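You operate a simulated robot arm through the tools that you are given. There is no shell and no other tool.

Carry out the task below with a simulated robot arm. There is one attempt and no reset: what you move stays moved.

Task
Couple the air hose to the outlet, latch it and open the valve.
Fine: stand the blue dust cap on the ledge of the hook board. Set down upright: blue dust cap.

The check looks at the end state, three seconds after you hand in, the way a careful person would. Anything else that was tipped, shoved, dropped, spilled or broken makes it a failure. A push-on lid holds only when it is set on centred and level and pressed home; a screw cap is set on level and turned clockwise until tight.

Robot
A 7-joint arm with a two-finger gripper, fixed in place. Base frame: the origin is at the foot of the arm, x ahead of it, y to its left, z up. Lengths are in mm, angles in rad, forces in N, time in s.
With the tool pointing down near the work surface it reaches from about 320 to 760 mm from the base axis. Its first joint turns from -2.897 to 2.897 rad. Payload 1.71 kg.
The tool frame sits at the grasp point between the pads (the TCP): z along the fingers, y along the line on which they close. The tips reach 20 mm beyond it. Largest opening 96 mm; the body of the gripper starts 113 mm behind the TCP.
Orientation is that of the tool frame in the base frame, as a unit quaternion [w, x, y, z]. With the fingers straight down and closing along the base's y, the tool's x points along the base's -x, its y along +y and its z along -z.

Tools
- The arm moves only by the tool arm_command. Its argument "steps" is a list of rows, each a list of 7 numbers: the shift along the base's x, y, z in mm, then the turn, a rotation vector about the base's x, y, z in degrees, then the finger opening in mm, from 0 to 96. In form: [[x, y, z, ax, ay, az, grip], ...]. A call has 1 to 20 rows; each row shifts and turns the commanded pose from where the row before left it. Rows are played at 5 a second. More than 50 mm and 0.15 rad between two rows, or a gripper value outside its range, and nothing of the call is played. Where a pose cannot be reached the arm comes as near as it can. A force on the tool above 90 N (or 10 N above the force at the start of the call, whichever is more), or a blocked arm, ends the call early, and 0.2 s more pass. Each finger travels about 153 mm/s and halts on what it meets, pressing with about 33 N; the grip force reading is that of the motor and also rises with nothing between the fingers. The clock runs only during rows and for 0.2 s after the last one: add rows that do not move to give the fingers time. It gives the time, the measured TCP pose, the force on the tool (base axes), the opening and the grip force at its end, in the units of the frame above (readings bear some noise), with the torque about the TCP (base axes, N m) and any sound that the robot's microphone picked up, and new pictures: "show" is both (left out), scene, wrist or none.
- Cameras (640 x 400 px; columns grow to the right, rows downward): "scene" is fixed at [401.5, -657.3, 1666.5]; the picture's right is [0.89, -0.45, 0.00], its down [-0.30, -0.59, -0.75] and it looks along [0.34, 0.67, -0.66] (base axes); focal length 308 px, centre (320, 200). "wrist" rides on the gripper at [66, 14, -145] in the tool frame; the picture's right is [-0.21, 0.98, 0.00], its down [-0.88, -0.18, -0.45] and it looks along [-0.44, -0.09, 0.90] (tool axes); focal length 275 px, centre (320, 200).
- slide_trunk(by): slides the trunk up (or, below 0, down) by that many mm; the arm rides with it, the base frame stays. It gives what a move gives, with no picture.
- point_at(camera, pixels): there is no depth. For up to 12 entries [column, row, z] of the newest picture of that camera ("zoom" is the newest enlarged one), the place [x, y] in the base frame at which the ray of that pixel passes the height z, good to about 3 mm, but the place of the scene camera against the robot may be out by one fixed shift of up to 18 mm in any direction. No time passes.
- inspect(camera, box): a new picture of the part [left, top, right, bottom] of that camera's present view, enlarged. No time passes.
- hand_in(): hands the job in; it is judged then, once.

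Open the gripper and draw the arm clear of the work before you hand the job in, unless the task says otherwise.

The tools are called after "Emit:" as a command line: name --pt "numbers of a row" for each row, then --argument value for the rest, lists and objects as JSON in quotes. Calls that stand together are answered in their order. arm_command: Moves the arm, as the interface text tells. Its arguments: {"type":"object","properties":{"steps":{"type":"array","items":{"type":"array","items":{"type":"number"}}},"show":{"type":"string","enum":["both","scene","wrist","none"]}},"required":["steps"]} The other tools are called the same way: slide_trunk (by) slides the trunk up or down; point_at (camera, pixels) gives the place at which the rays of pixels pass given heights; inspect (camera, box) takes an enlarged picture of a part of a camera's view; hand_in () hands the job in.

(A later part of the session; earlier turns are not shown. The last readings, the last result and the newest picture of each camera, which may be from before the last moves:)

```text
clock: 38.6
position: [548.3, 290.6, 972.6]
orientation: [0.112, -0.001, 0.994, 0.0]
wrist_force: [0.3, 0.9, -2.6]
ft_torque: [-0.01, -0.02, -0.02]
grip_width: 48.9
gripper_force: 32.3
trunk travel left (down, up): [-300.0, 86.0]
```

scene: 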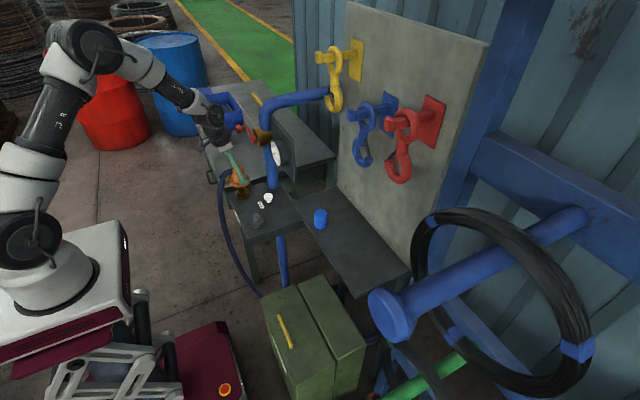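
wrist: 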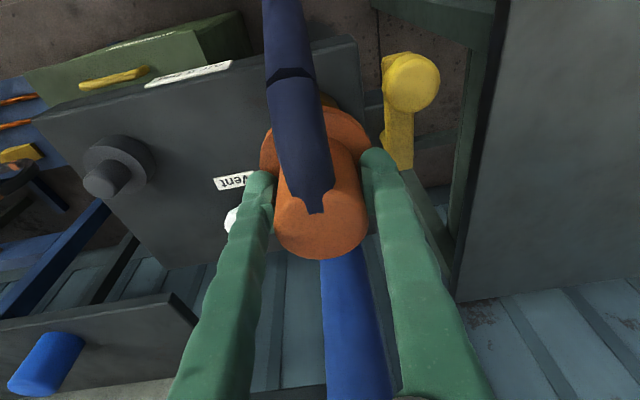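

At 972.6 there is still no contact, so the nipple may be entering the bore. I continue and check the picture.

Emit:
arm_command --pt "0 0 -2 0 0 0 30" --pt "0 0 -2 0 0 0 30" --pt "0 0 -2 0 0 0 30" --pt "0 0 0 0 0 0 30"

Emit:
inspect --camera "scene" --box '[222, 160, 272, 210]'

```text
clock: 39.6
position: [548.6, 292.3, 966.8]
orientation: [0.112, -0.001, 0.994, 0.0]
wrist_force: [-0.3, 0.2, -1.9]
ft_torque: [0.02, -0.04, 0.0]
grip_width: 48.7
gripper_force: 33.1
trunk travel left (down, up): [-300.0, 86.0]
```

scene: 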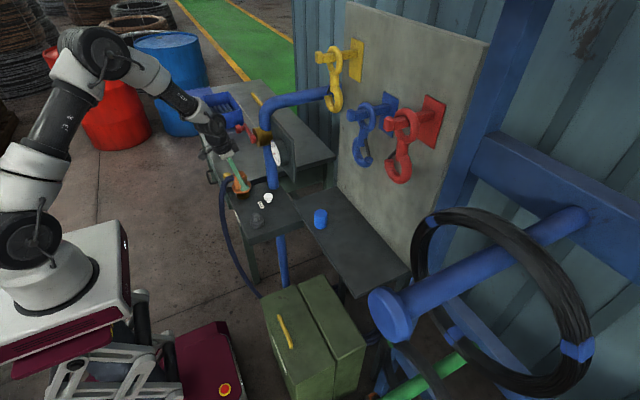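
wrist: 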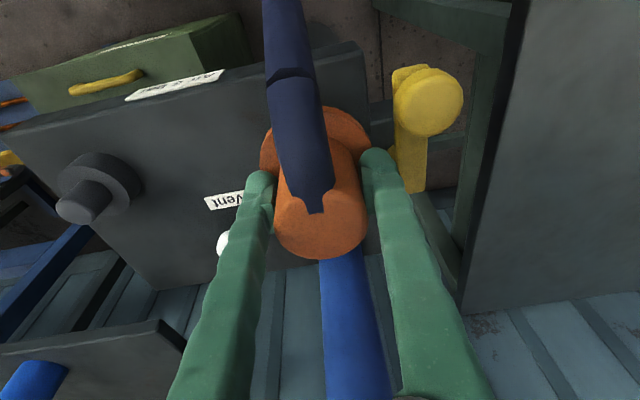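

```text
8.00 times, centred on (247, 185) of scene
```

zoom: 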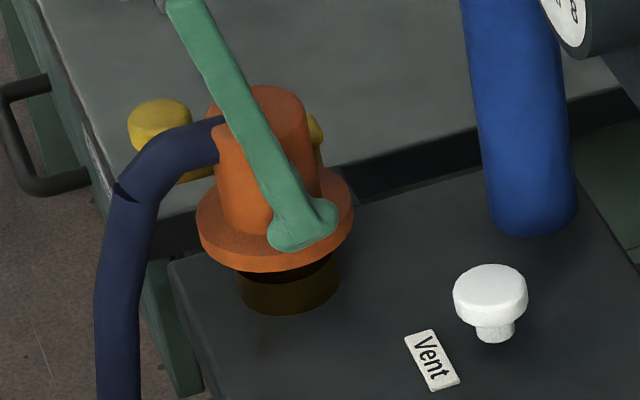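

The nipple has gone inside the coupling with no side force. I continue lowering toward the seat at about z≈950.

Emit:
arm_command --pt "0 0 -3 0 0 0 30" --pt "0 0 -3 0 0 0 30" --pt "0 0 -3 0 0 0 30" --pt "0 0 0 0 0 0 30" --show "none"

Emit:
arm_command --pt "0 0 -2 0 0 0 30" --pt "0 0 -2 0 0 0 30" --pt "0 0 0 0 0 0 30" --show "none"

```text
clock: 40.6
position: [549.8, 292.1, 957.3]
orientation: [0.112, 0.0, 0.994, 0.001]
wrist_force: [-0.1, 0.3, -2.5]
ft_torque: [0.0, -0.06, 0.0]
grip_width: 48.6
gripper_force: 33.0
trunk travel left (down, up): [-300.0, 86.0]
```

```text
clock: 41.4
position: [549.7, 292.3, 953.8]
orientation: [0.111, 0.0, 0.994, 0.0]
wrist_force: [-0.2, -0.5, -3.0]
ft_torque: [-0.03, -0.03, 0.0]
grip_width: 48.7
gripper_force: 33.2
trunk travel left (down, up): [-300.0, 86.0]
```

At 953.8 it is still free. I continue in 1.5 mm steps to find the seat.

Emit:
arm_command --pt "0 0 -1.5 0 0 0 30" --pt "0 0 -1.5 0 0 0 30" --pt "0 0 0 0 0 0 30" --show "none"

Emit:
arm_command --pt "0 0 -1.5 0 0 0 30" --pt "0 0 -1.5 0 0 0 30" --pt "0 0 0 0 0 0 30" --show "scene"

Emit:
inspect --camera "scene" --box '[222, 160, 272, 210]'

```text
clock: 42.2
position: [549.4, 292.1, 950.4]
orientation: [0.112, -0.001, 0.994, 0.002]
wrist_force: [-0.3, 0.3, -0.9]
ft_torque: [-0.02, -0.04, -0.01]
grip_width: 49.0
gripper_force: 33.0
trunk travel left (down, up): [-300.0, 86.0]
```

```text
clock: 43.0
position: [548.6, 291.5, 950.4]
orientation: [0.115, 0.0, 0.993, 0.001]
wrist_force: [0.6, 0.9, 25.7]
ft_torque: [-0.31, 0.59, -0.01]
grip_width: 48.6
gripper_force: 33.0
trunk travel left (down, up): [-300.0, 86.0]
```

scene: 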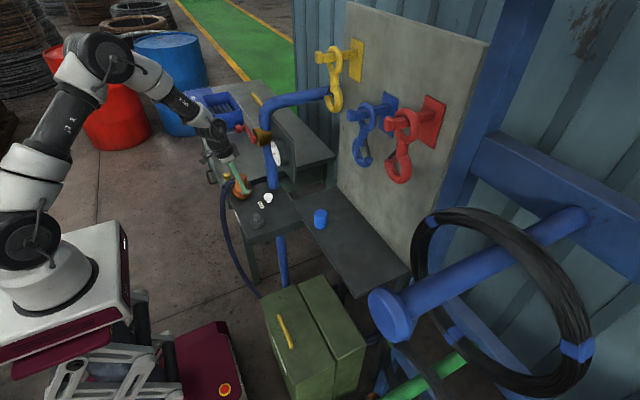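

```text
8.00 times, centred on (247, 185) of scene
```

zoom: 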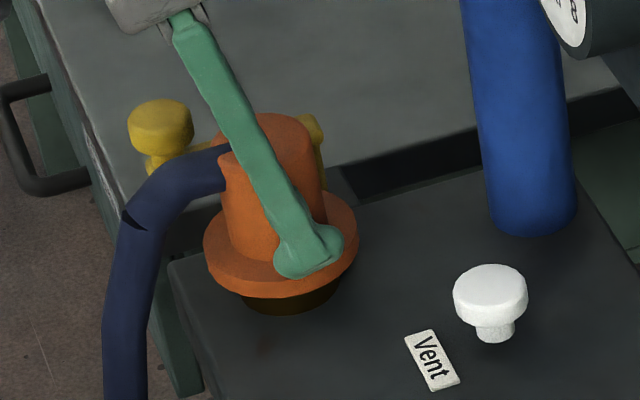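

It seats at z=950.4, the same height as on the park stub, with 26 N reaction. I press a little more to be sure it is home.

Emit:
arm_command --pt "0 0 -2 0 0 0 30" --pt "0 0 -2 0 0 0 30" --pt "0 0 0 0 0 0 30" --show "none"

```text
clock: 43.8
position: [550.0, 292.0, 951.0]
orientation: [0.117, -0.001, 0.993, 0.003]
wrist_force: [1.7, 1.7, 56.1]
ft_torque: [-0.89, 0.51, 0.0]
grip_width: 49.1
gripper_force: 33.0
trunk travel left (down, up): [-300.0, 86.0]
```

It holds firm at 56 N, so the coupling is home. I ease the press to neutral, then open the fingers and rise.

Emit:
arm_command --pt "0 0 2 0 0 0 30" --pt "0 0 2 0 0 0 30" --pt "0 0 2 0 0 0 30" --pt "0 0 0 0 0 0 30" --show "none"

Emit:
arm_command --pt "0 0 0 0 0 0 56" --pt "0 0 0 0 0 0 60" --pt "0 0 0 0 0 0 60"

```text
clock: 44.8
position: [548.3, 291.5, 950.5]
orientation: [0.113, 0.0, 0.994, 0.0]
wrist_force: [7.7, 3.3, 21.6]
ft_torque: [0.23, -0.64, 0.01]
grip_width: 48.9
gripper_force: 33.1
trunk travel left (down, up): [-300.0, 86.0]
```

```text
clock: 45.6
position: [547.9, 290.2, 948.1]
orientation: [0.111, 0.0, 0.994, 0.0]
wrist_force: [-2.2, -2.4, 16.3]
ft_torque: [0.13, 0.08, 0.0]
grip_width: 56.7
gripper_force: 0.1
trunk travel left (down, up): [-300.0, 86.0]
```

scene: 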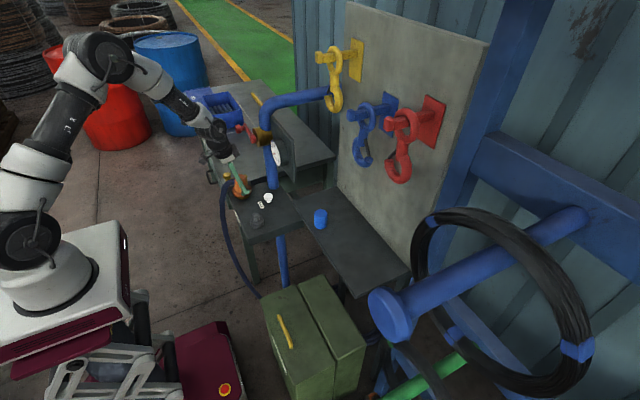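
wrist: 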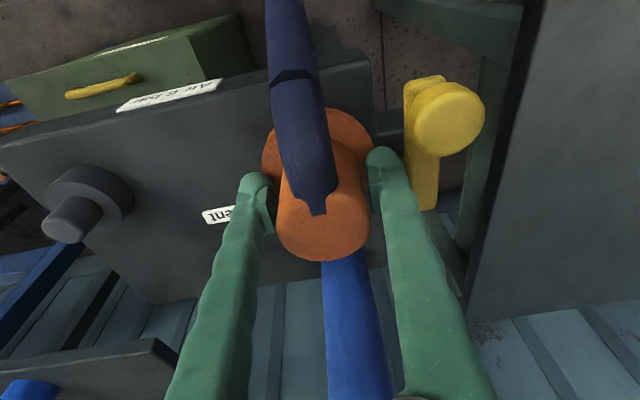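

Fingertips press on the flange (16 N). I rise a bit and then continue upward with the fingers at 60.

Emit:
arm_command --pt "0 0 4 0 0 0 60" --pt "0 0 4 0 0 0 60" --pt "0 0 0 0 0 0 60"

Emit:
inspect --camera "wrist" --box '[250, 70, 500, 260]'

```text
clock: 46.4
position: [550.3, 292.0, 957.4]
orientation: [0.111, -0.001, 0.994, 0.001]
wrist_force: [-0.3, 1.0, -0.6]
ft_torque: [0.02, -0.04, 0.02]
grip_width: 60.2
gripper_force: 0.0
trunk travel left (down, up): [-300.0, 86.0]
```

scene: 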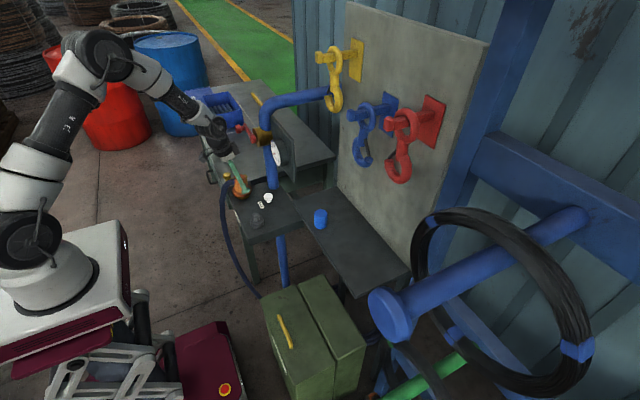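
wrist: 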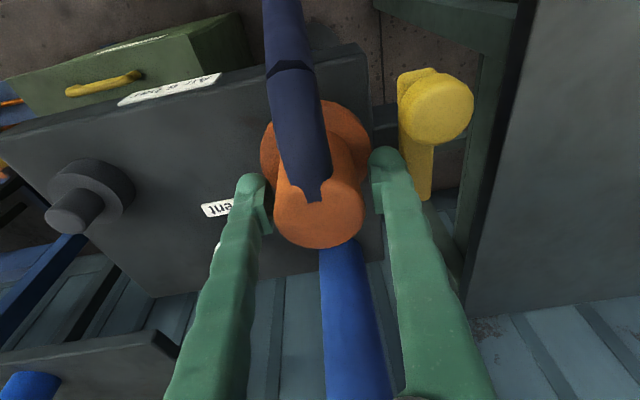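

```text
2.11 times, centred on (375, 165) of wrist
```

zoom: 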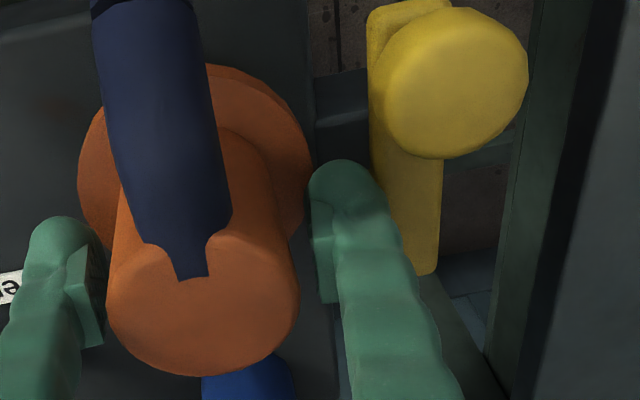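

Free of the coupling; it stays put. I rise 90 mm straight up and pull back to view the coupling and the latch.

Emit:
arm_command --pt "0 0 25 0 0 0 60" --pt "0 0 35 0 0 0 60" --pt "0 0 35 0 0 0 60" --pt "-30 15 10 0 0 0 60" --pt "-30 15 0 0 0 0 60" --pt "0 15 0 0 0 0 60" --pt "0 0 0 0 0 0 60" --pt "0 0 0 0 0 0 60"

Emit:
inspect --camera "wrist" --box '[230, 70, 430, 200]'

Emit:
inspect --camera "scene" --box '[215, 150, 285, 220]'

```text
clock: 48.2
position: [489.2, 337.1, 1062.4]
orientation: [0.111, -0.001, 0.994, 0.002]
wrist_force: [-0.6, 0.4, 0.2]
ft_torque: [0.0, 0.0, -0.02]
grip_width: 59.9
gripper_force: 0.1
trunk travel left (down, up): [-300.0, 86.0]
```

scene: 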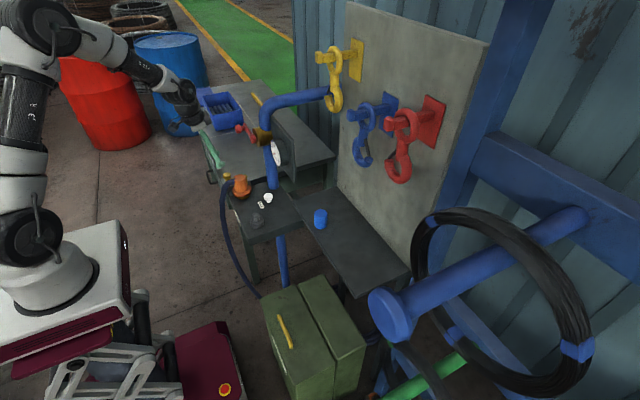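
wrist: 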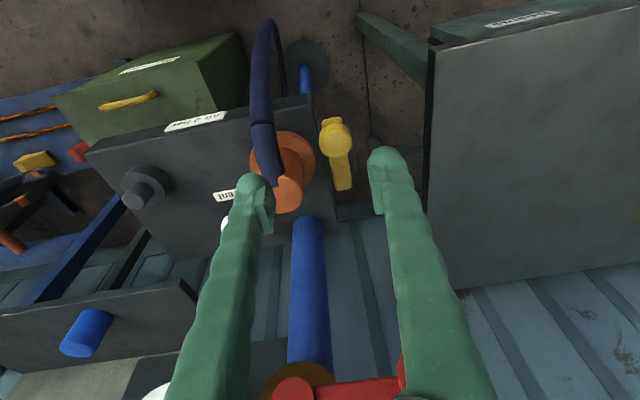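

```text
3.08 times, centred on (330, 135) of wrist
```

zoom: 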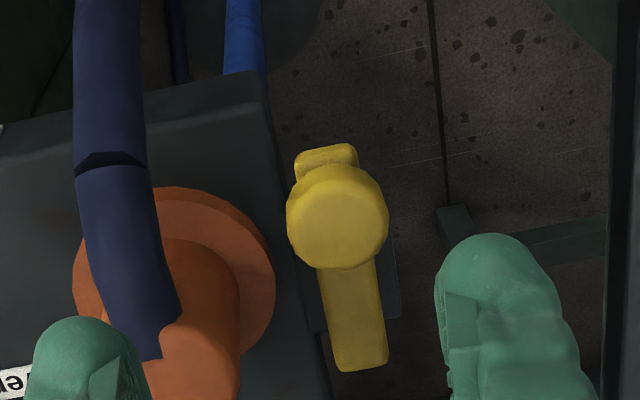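

```text
5.71 times, centred on (250, 185) of scene
```

zoom: 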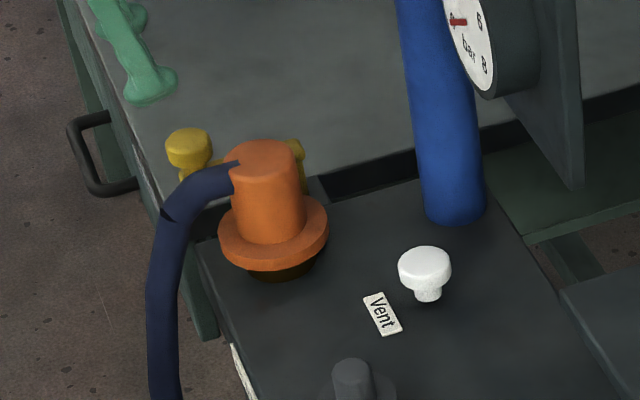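

The coupling stands upright on the outlet. I measure the latch: knob centre (335.8,140.5), lever far end (343,190), near tip (331.6,119).

Emit:
point_at --camera "wrist" --pixels '[[335.8, 140.5, 960], [335.8, 140.5, 960], [335.8, 140.5, 960], [335.8, 140.5, 970], [343, 190.3, 935], [343, 190.3, 935], [343, 190.3, 935], [331.6, 118.8, 935], [331.6, 118.8, 935], [331.6, 118.8, 935]]'

Emit:
inspect --camera "wrist" --box '[230, 20, 350, 220]'

```text
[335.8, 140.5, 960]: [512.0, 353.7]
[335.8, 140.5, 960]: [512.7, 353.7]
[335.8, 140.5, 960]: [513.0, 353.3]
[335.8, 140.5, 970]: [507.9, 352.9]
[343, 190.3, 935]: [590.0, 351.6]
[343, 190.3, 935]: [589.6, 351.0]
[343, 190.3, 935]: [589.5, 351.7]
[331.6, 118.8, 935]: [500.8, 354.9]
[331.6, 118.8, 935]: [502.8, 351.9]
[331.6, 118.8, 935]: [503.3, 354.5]
```

```text
2.00 times, centred on (290, 120) of wrist
```

zoom: 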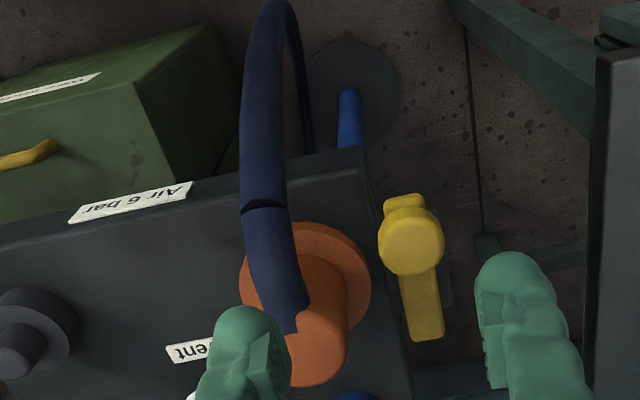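

The lever runs from x≈502 (tip) to x≈590 (pivot end) at y≈353, knob at (512.5,353.5). Before lowering a closed finger on its left side I check where the neighbouring bench top is.

Emit:
inspect --camera "wrist" --box '[380, 0, 520, 130]'

Emit:
inspect --camera "scene" --box '[195, 130, 285, 220]'

Emit:
point_at --camera "wrist" --pixels '[[433, 48, 850], [433, 48, 900], [433, 48, 950], [460, 240, 850], [460, 240, 900], [460, 240, 950]]'

Emit:
point_at --camera "scene" --pixels '[[225, 188.75, 850], [225, 188.75, 900], [225, 188.75, 950]]'

```text
3.08 times, centred on (450, 65) of wrist
```

zoom: 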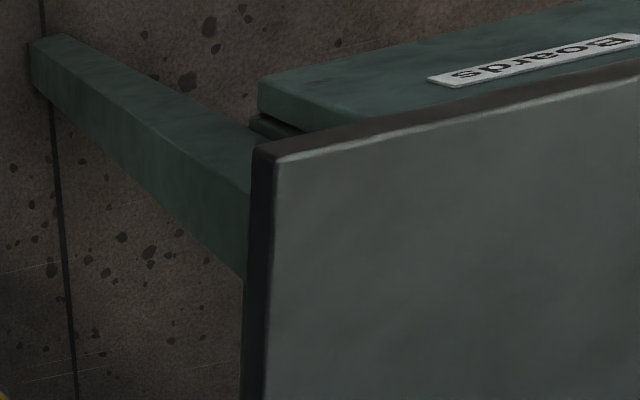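

```text
4.44 times, centred on (240, 175) of scene
```

zoom: 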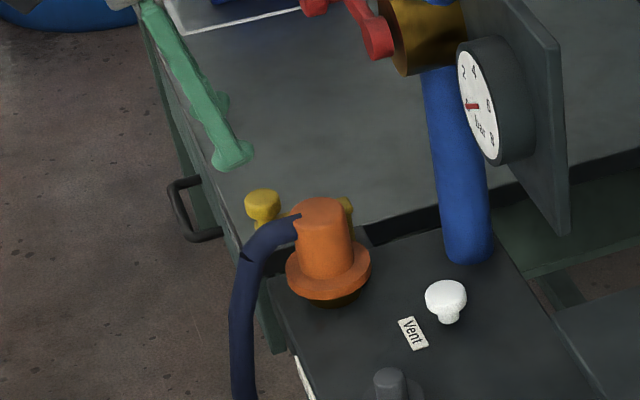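

```text
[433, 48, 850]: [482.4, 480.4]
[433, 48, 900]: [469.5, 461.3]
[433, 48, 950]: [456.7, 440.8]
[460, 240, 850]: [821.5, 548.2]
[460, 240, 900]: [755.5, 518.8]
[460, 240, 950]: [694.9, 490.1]
```

```text
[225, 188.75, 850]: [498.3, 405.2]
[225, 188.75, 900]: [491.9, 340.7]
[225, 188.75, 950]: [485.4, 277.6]
```

The bench top lies far lower and further left, so the space beside the lever is free. I close the fingers and go to the knob's left side at (512,400), above.

Emit:
arm_command --pt "12 32 0 0 0 0 0" --pt "11 32 0 0 0 0 0" --pt "0 0 -35 0 0 0 0" --pt "0 0 -30 0 0 0 0" --pt "0 0 0 0 0 0 0" --pt "0 0 0 0 0 0 0"

Emit:
inspect --camera "wrist" --box '[220, 80, 400, 230]'

Emit:
inspect --camera "scene" --box '[195, 120, 285, 210]'

```text
clock: 49.6
position: [511.8, 401.4, 997.6]
orientation: [0.112, 0.0, 0.994, -0.001]
wrist_force: [0.0, 0.8, 0.0]
ft_torque: [0.0, 0.02, 0.0]
grip_width: 0.0
gripper_force: 29.4
trunk travel left (down, up): [-300.0, 86.0]
```

scene: 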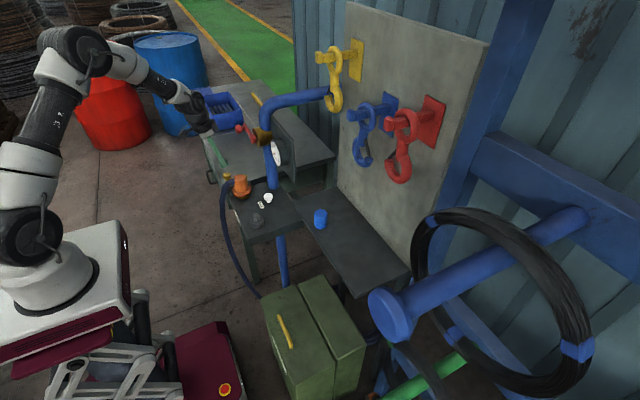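
wrist: 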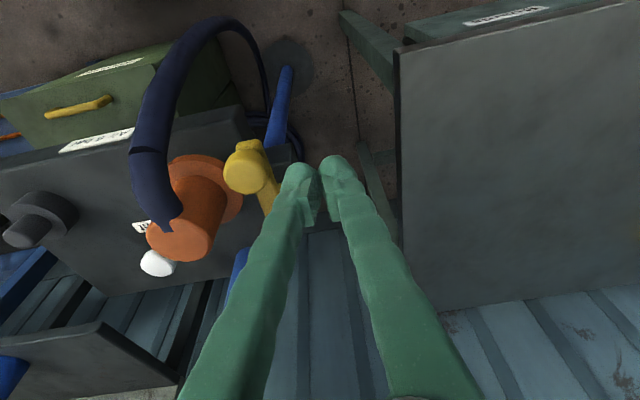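

```text
2.67 times, centred on (310, 155) of wrist
```

zoom: 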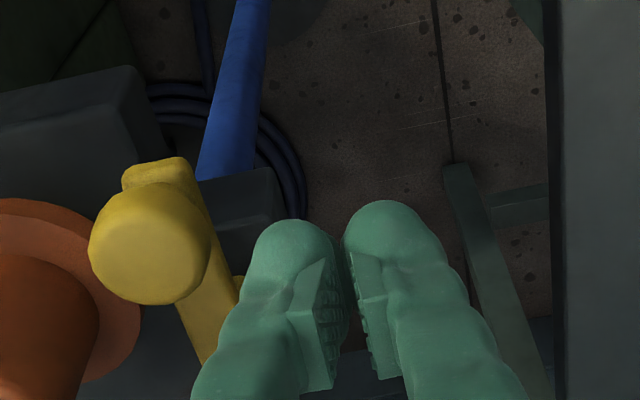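

```text
4.44 times, centred on (240, 165) of scene
```

zoom: 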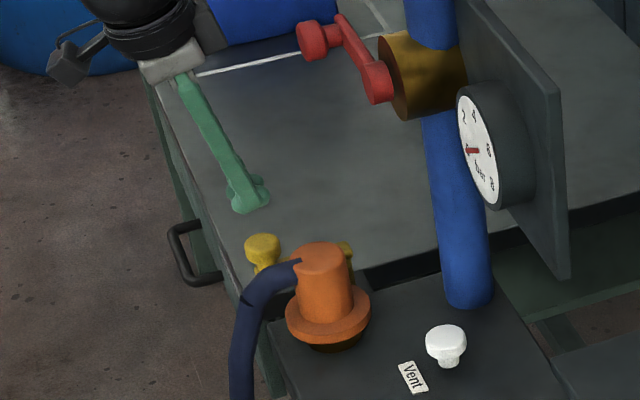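

The closed fingers stand beside the knob with clearance. I lower to z≈966 so the tips are at knob height.

Emit:
arm_command --pt "0 0 -16 0 0 0 0" --pt "0 0 -15 0 0 0 0" --pt "0 0 0 0 0 0 0" --pt "0 0 0 0 0 0 0"

Emit:
inspect --camera "wrist" --box '[200, 80, 400, 230]'

Emit:
inspect --camera "scene" --box '[210, 140, 270, 210]'

```text
clock: 50.6
position: [512.9, 403.1, 967.1]
orientation: [0.112, -0.001, 0.994, 0.001]
wrist_force: [0.3, -1.0, -0.8]
ft_torque: [0.0, -0.01, -0.03]
grip_width: 0.0
gripper_force: 29.1
trunk travel left (down, up): [-300.0, 86.0]
```

scene: 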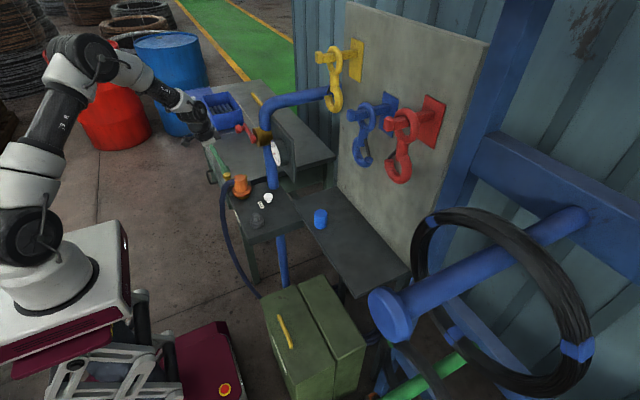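
wrist: 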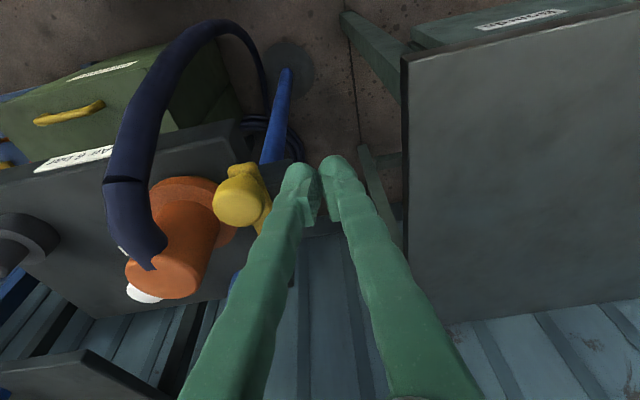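

```text
2.67 times, centred on (300, 155) of wrist
```

zoom: 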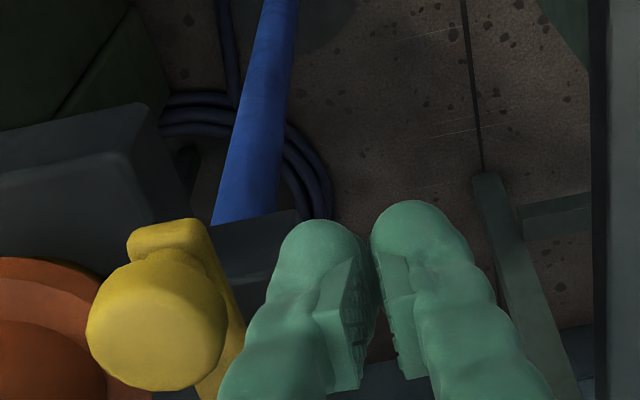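

```text
5.71 times, centred on (240, 175) of scene
```

zoom: 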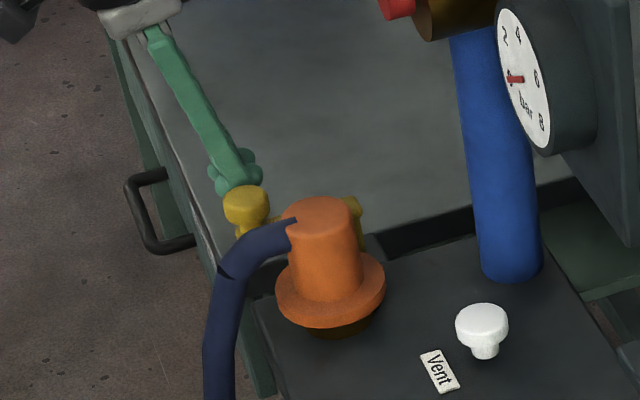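

The fingers are to the left of the knob at its height. I push toward −y in small steps and watch the force.

Emit:
arm_command --pt "0 -5 0 0 0 0 0" --pt "0 -5 0 0 0 0 0" --pt "0 -5 0 0 0 0 0" --pt "0 -5 0 0 0 0 0" --pt "0 0 0 0 0 0 0"

Emit:
inspect --camera "wrist" --box '[200, 80, 400, 230]'

```text
clock: 51.8
position: [513.0, 380.5, 967.6]
orientation: [0.112, -0.001, 0.994, 0.001]
wrist_force: [0.0, 1.1, 0.1]
ft_torque: [0.0, -0.01, 0.02]
grip_width: 0.0
gripper_force: 29.3
trunk travel left (down, up): [-300.0, 86.0]
```

scene: 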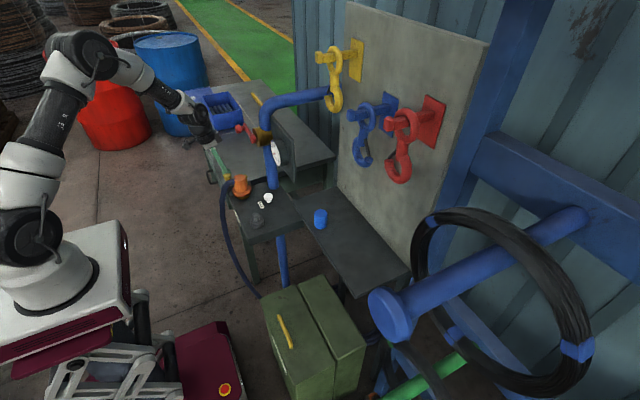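
wrist: 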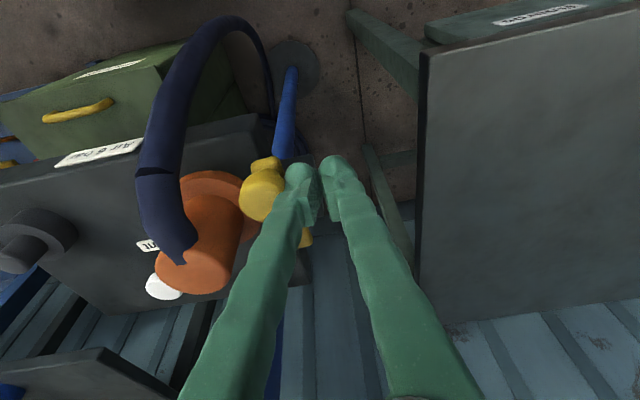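

```text
2.67 times, centred on (300, 155) of wrist
```

zoom: 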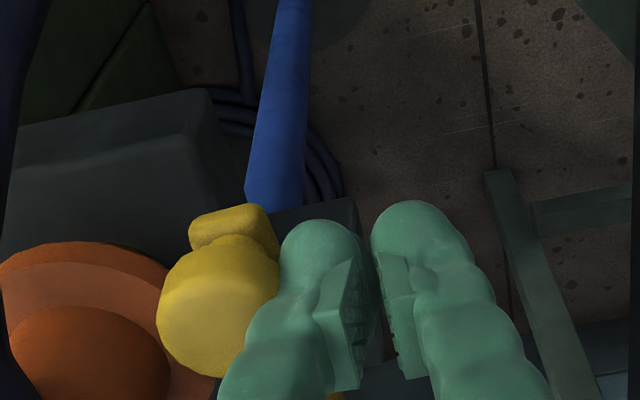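

The finger is nearly touching the knob. I continue in 4 mm steps.

Emit:
arm_command --pt "0 -4 0 0 0 0 0" --pt "0 -4 0 0 0 0 0" --pt "0 -4 0 0 0 0 0" --pt "0 0 0 0 0 0 0"

Emit:
inspect --camera "wrist" --box '[200, 80, 400, 230]'

```text
clock: 52.8
position: [512.9, 368.3, 967.2]
orientation: [0.111, 0.0, 0.994, -0.001]
wrist_force: [0.1, 0.5, -1.5]
ft_torque: [-0.01, 0.03, 0.08]
grip_width: 0.3
gripper_force: 29.7
trunk travel left (down, up): [-300.0, 86.0]
```

scene: 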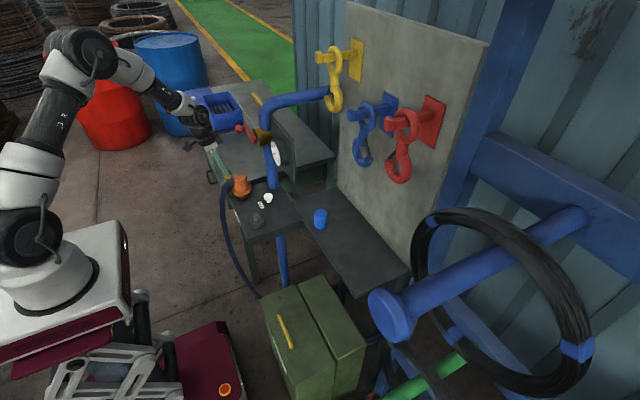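
wrist: 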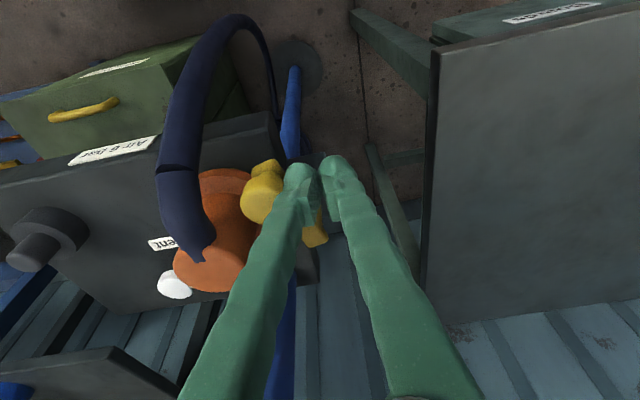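

```text
2.67 times, centred on (300, 155) of wrist
```

zoom: 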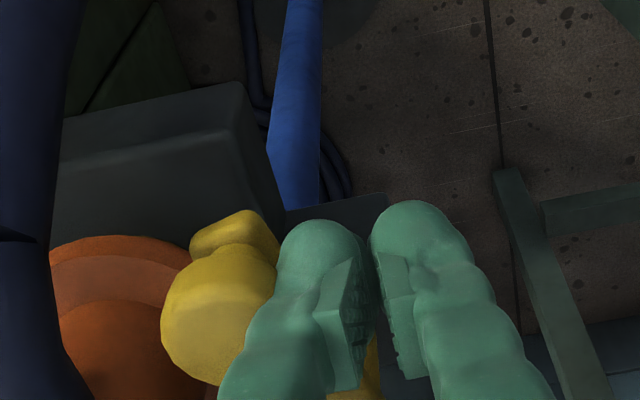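

The lever is turning with the push at little force. I continue along the arc.

Emit:
arm_command --pt "1 -4 0 0 0 0 0" --pt "1 -4 0 0 0 0 0" --pt "1.5 -4 0 0 0 0 0" --pt "0 0 0 0 0 0 0"

Emit:
inspect --camera "wrist" --box '[200, 80, 400, 230]'

Emit:
inspect --camera "scene" --box '[210, 150, 270, 210]'

```text
clock: 53.8
position: [516.9, 357.4, 966.9]
orientation: [0.112, 0.0, 0.994, 0.0]
wrist_force: [1.1, 0.0, -1.0]
ft_torque: [0.0, -0.01, 0.01]
grip_width: 0.0
gripper_force: 29.7
trunk travel left (down, up): [-300.0, 86.0]
```

scene: 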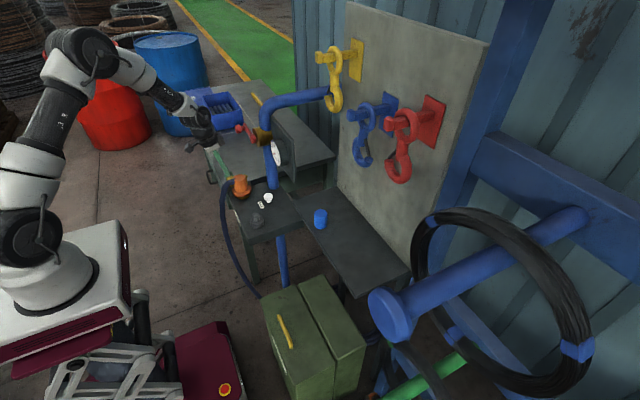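
wrist: 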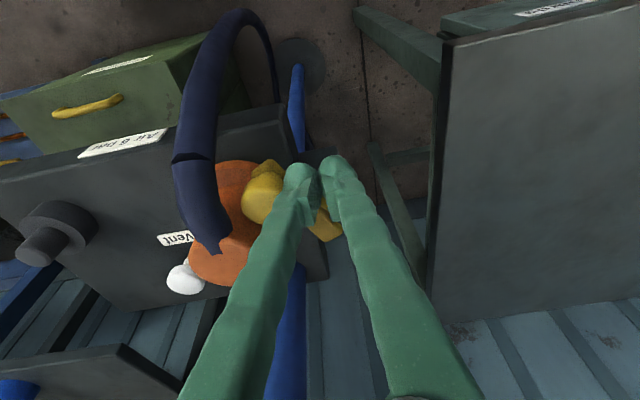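

```text
2.67 times, centred on (300, 155) of wrist
```

zoom: 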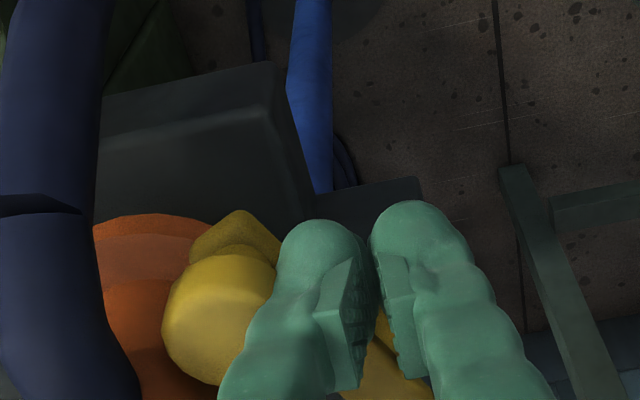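

```text
6.67 times, centred on (240, 180) of scene
```

zoom: 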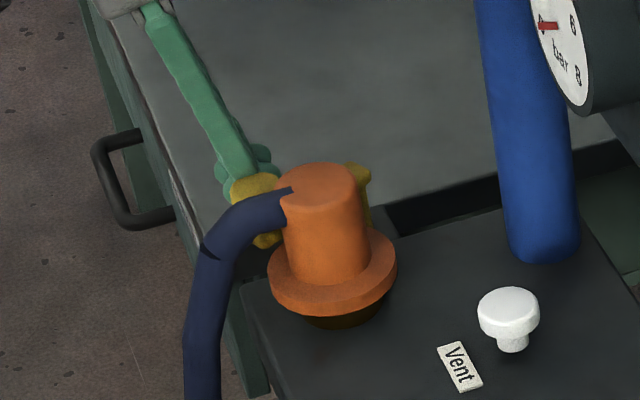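

The lever has turned a good way (knob now near the coupling body). I continue with 3 mm steps, watching force and sound.

Emit:
point_at --camera "wrist" --pixels '[[264, 200, 960], [264, 200, 960], [264, 200, 960], [329, 231, 935]]'

Emit:
arm_command --pt "1.5 -3 0 0 0 0 0" --pt "1.5 -3 0 0 0 0 0" --pt "0 0 0 0 0 0 0"

Emit:
inspect --camera "wrist" --box '[200, 80, 400, 230]'

```text
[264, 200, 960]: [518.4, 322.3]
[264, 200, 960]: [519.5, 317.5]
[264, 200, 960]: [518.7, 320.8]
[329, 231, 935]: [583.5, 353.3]
```

```text
clock: 54.6
position: [518.9, 350.7, 967.4]
orientation: [0.111, -0.001, 0.994, 0.002]
wrist_force: [-1.3, 1.9, 0.0]
ft_torque: [-0.01, 0.02, 0.0]
grip_width: 0.0
gripper_force: 29.1
trunk travel left (down, up): [-300.0, 86.0]
```

scene: 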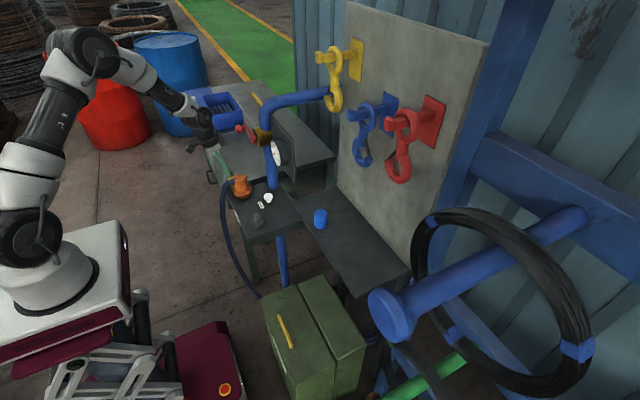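
wrist: 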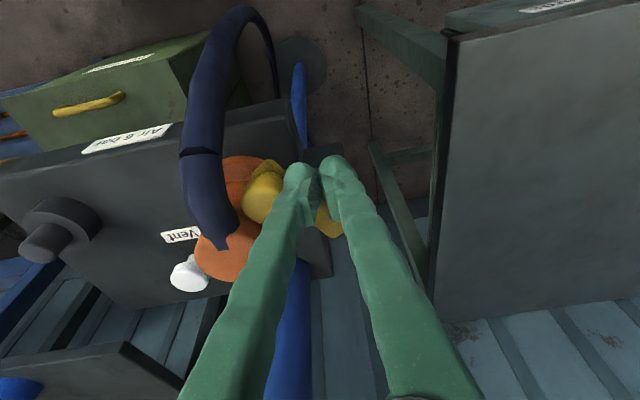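

```text
2.67 times, centred on (300, 155) of wrist
```

zoom: 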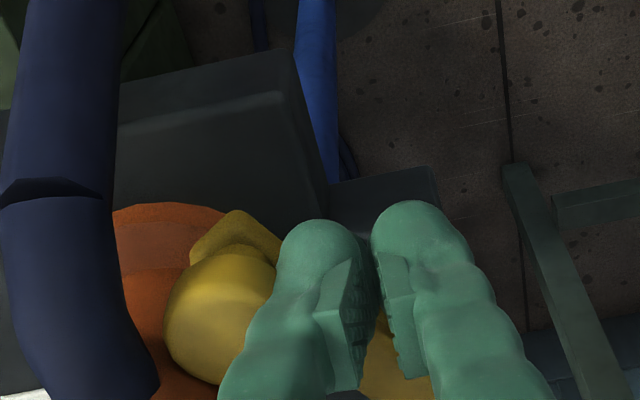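

The knob is now near (521,314), about 33° turned. I continue in 2 mm steps and watch for resistance.

Emit:
arm_command --pt "1.2 -2 0 0 0 0 0" --pt "1.2 -2 0 0 0 0 0" --pt "0 0 0 0 0 0 0" --show "wrist"

Emit:
inspect --camera "wrist" --box '[200, 80, 400, 230]'

```text
clock: 55.4
position: [520.1, 347.7, 967.7]
orientation: [0.112, 0.0, 0.994, 0.0]
wrist_force: [-3.1, 6.0, -0.3]
ft_torque: [0.07, 0.0, -0.03]
grip_width: 0.0
gripper_force: 29.9
trunk travel left (down, up): [-300.0, 86.0]
```

wrist: 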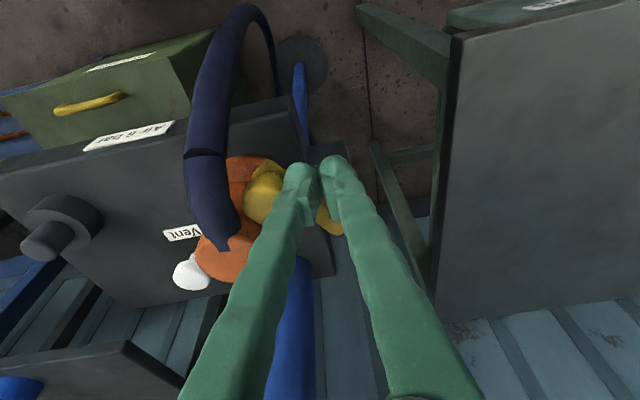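

```text
2.67 times, centred on (300, 155) of wrist
```

zoom: 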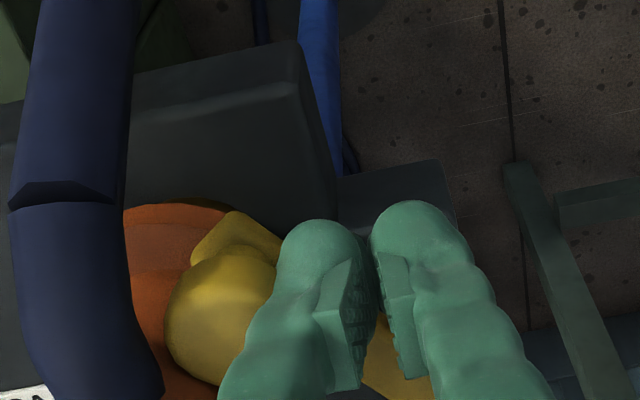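

Resistance begins (7 N). I push a bit more to see whether it is a stop or a detent.

Emit:
arm_command --pt "1 -2 0 0 0 0 0" --pt "0.5 -2 0 0 0 0 0" --pt "0 0 0 0 0 0 0" --show "both"

Emit:
inspect --camera "scene" --box '[210, 155, 270, 210]'

```text
clock: 56.2
position: [521.1, 346.9, 967.6]
orientation: [0.112, -0.002, 0.994, 0.002]
wrist_force: [-7.6, 26.0, 3.8]
ft_torque: [0.1, 0.07, -0.08]
grip_width: 0.0
gripper_force: 29.3
trunk travel left (down, up): [-300.0, 86.0]
```

scene: 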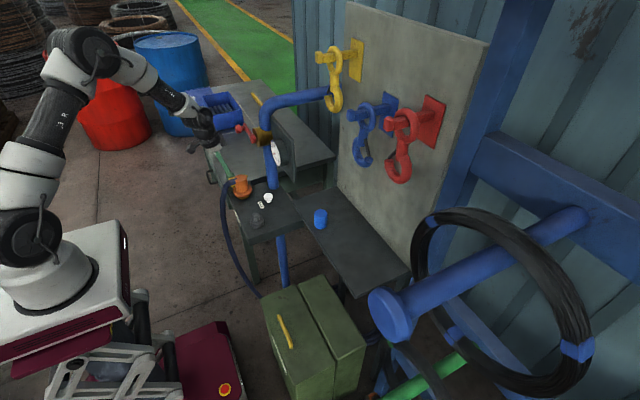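
wrist: 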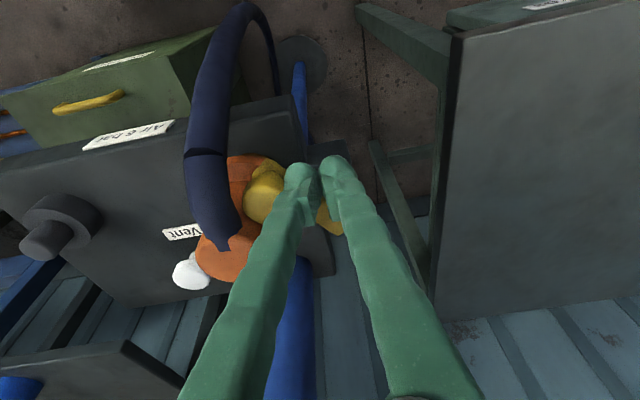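

```text
7.27 times, centred on (240, 182) of scene
```

zoom: 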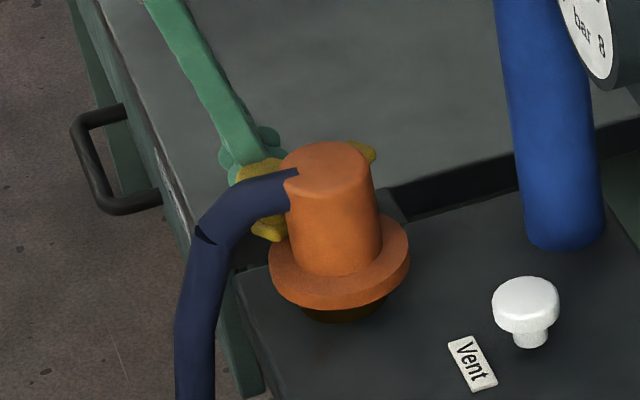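

It stops hard at about 26 N. I back the finger off and rise to look at the lever's position over the flange.

Emit:
arm_command --pt "-1 6 0 0 0 0 0" --pt "0 10 0 0 0 0 0" --pt "0 10 10 0 0 0 0" --pt "0 5 30 0 0 0 0" --pt "0 0 30 0 0 0 0" --pt "-10 -20 30 0 0 0 0" --pt "-10 -20 0 0 0 0 0" --pt "0 0 0 0 0 0 0" --pt "0 0 0 0 0 0 0"

Emit:
inspect --camera "wrist" --box '[200, 60, 400, 210]'

Emit:
inspect --camera "scene" --box '[215, 160, 265, 210]'

```text
clock: 58.2
position: [503.1, 331.6, 1066.2]
orientation: [0.111, 0.0, 0.994, 0.001]
wrist_force: [-0.4, 0.2, -0.3]
ft_torque: [0.0, -0.01, 0.0]
grip_width: 0.0
gripper_force: 29.8
trunk travel left (down, up): [-300.0, 86.0]
```

scene: 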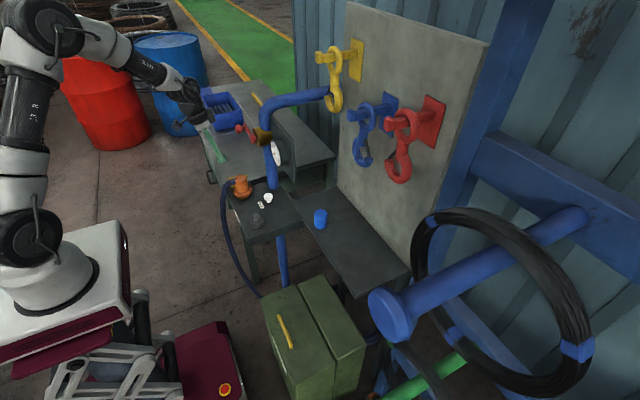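
wrist: 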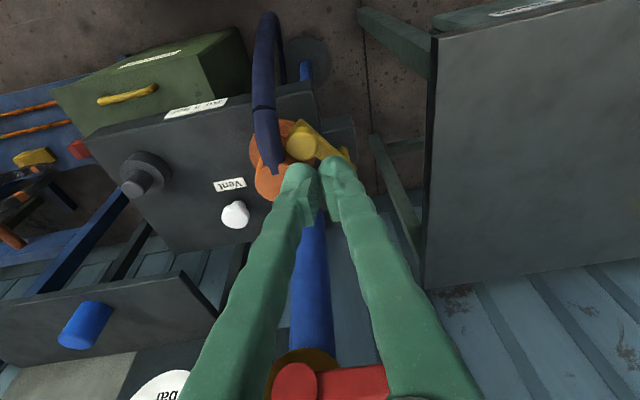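

```text
2.67 times, centred on (300, 135) of wrist
```

zoom: 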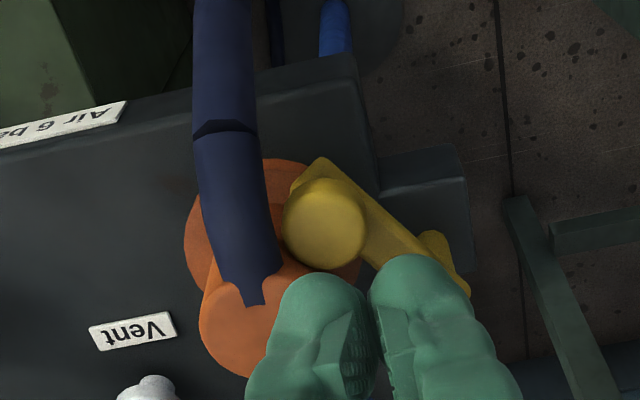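

```text
8.00 times, centred on (240, 185) of scene
```

zoom: 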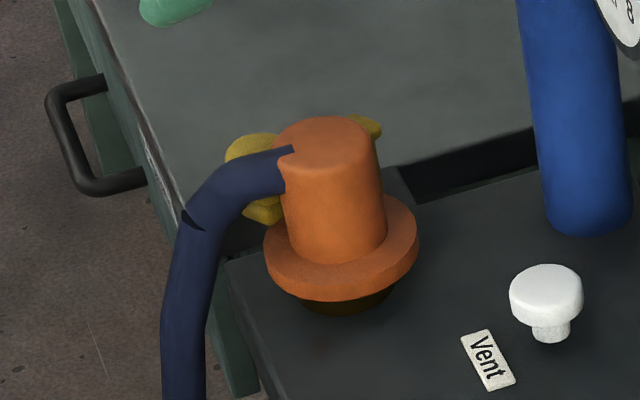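

The lever now lies across the flange with its knob beside the body and hose. I measure its angle.

Emit:
point_at --camera "wrist" --pixels '[[301.9, 143.3, 960], [301.9, 143.3, 960], [301.9, 143.3, 960], [351, 164, 935], [351, 164, 935], [301, 121, 935], [301, 121, 935]]'

Emit:
arm_command --pt "-10 35 0 0 0 0 40" --pt "-10 35 0 0 0 0 70" --pt "0 0 0 0 0 0 70" --pt "0 0 0 0 0 0 70"

Emit:
inspect --camera "wrist" --box '[180, 60, 340, 200]'

```text
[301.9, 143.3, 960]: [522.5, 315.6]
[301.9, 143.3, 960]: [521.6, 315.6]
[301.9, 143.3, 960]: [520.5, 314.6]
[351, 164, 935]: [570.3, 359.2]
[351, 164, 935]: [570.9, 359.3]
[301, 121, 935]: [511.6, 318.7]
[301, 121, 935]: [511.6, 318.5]
```

```text
clock: 59.2
position: [482.7, 404.1, 1063.9]
orientation: [0.112, -0.001, 0.994, 0.0]
wrist_force: [-0.4, 0.0, 0.7]
ft_torque: [0.0, -0.02, -0.01]
grip_width: 70.1
gripper_force: 0.1
trunk travel left (down, up): [-300.0, 86.0]
```

scene: 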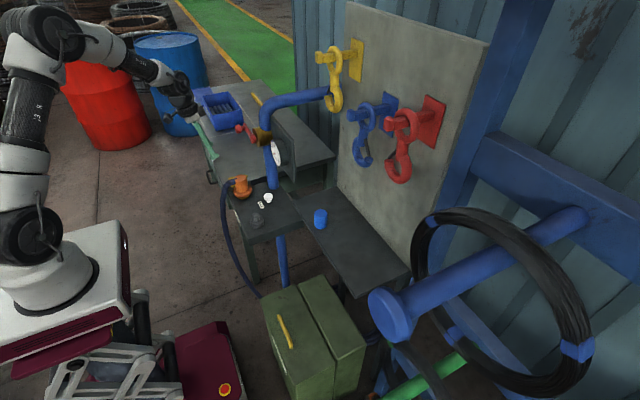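
wrist: 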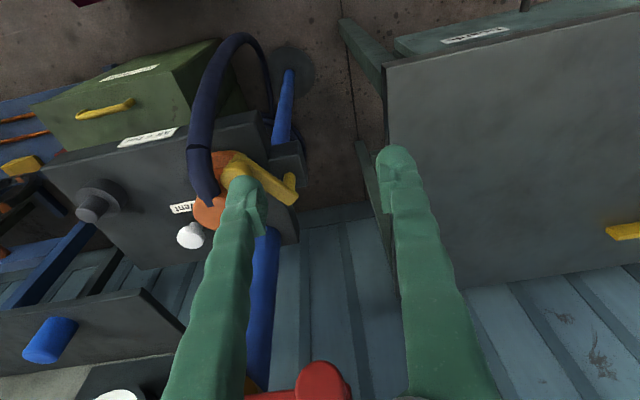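

```text
2.86 times, centred on (260, 130) of wrist
```

zoom: 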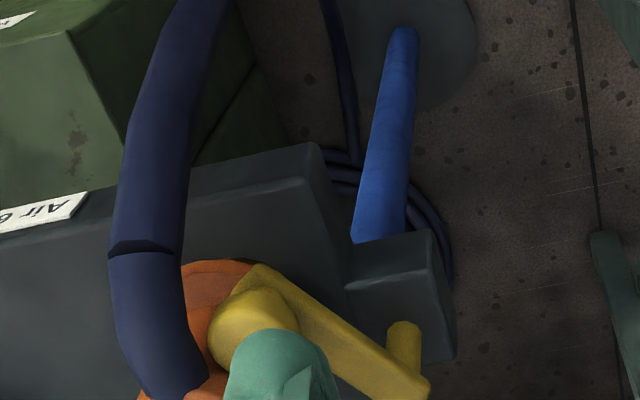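

The lever is turned about 32° and lies over the flange. Next is the valve; I look at it closely from the scene camera.

Emit:
inspect --camera "scene" --box '[225, 105, 285, 165]'

Emit:
inspect --camera "wrist" --box '[220, 320, 380, 400]'

```text
6.67 times, centred on (255, 135) of scene
```

zoom: 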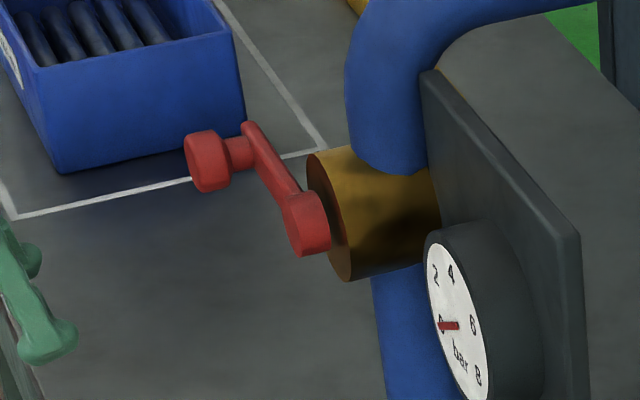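

```text
4.00 times, centred on (300, 360) of wrist
```

zoom: 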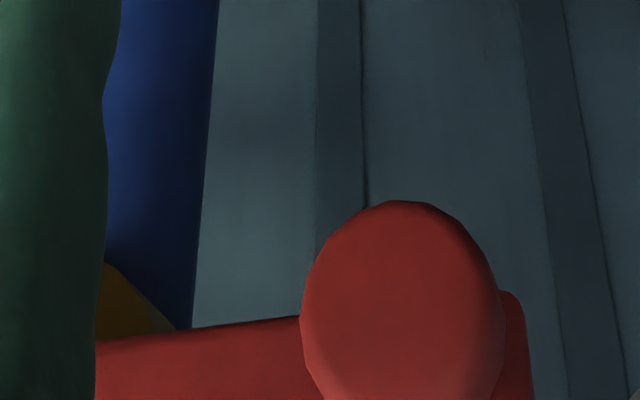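

The red lever is horizontal (closed) with its knob pointing at the robot. I rise and back off to see the valve in the middle of the wrist view.

Emit:
arm_command --pt "-7 0 44 0 0 0 90" --pt "-7 0 44 0 0 0 90" --pt "-7 0 44 0 0 0 90" --pt "-7 0 44 0 0 0 90" --pt "-5 0 40 0 0 0 90" --pt "0 0 0 0 0 0 90" --pt "0 0 0 0 0 0 90"

Emit:
inspect --camera "wrist" --box '[220, 120, 420, 270]'

```text
clock: 60.8
position: [447.8, 405.8, 1285.7]
orientation: [0.112, -0.001, 0.994, 0.0]
wrist_force: [-1.2, -1.0, -0.5]
ft_torque: [-0.04, -0.02, -0.01]
grip_width: 89.7
gripper_force: 0.0
trunk travel left (down, up): [-300.0, 86.0]
```

scene: 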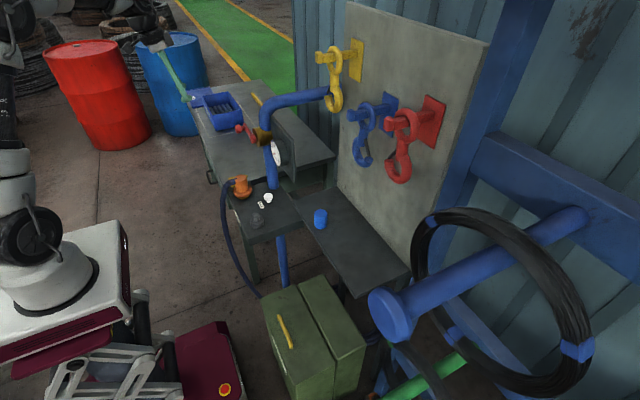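
wrist: 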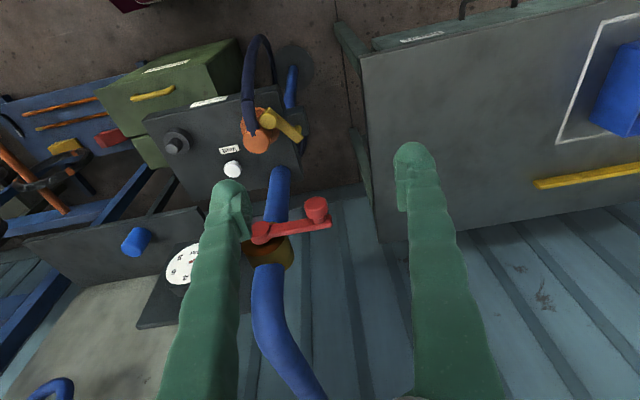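

```text
2.67 times, centred on (320, 195) of wrist
```

zoom: 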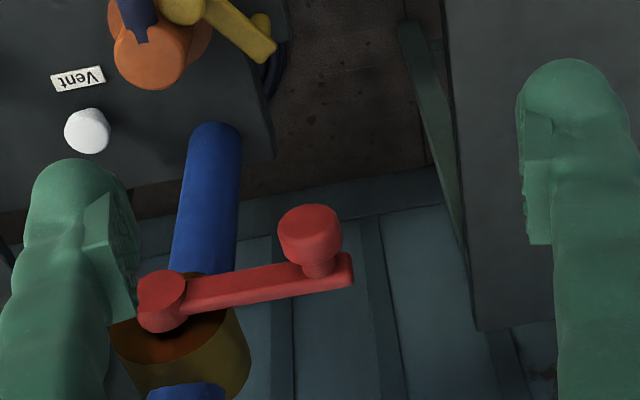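

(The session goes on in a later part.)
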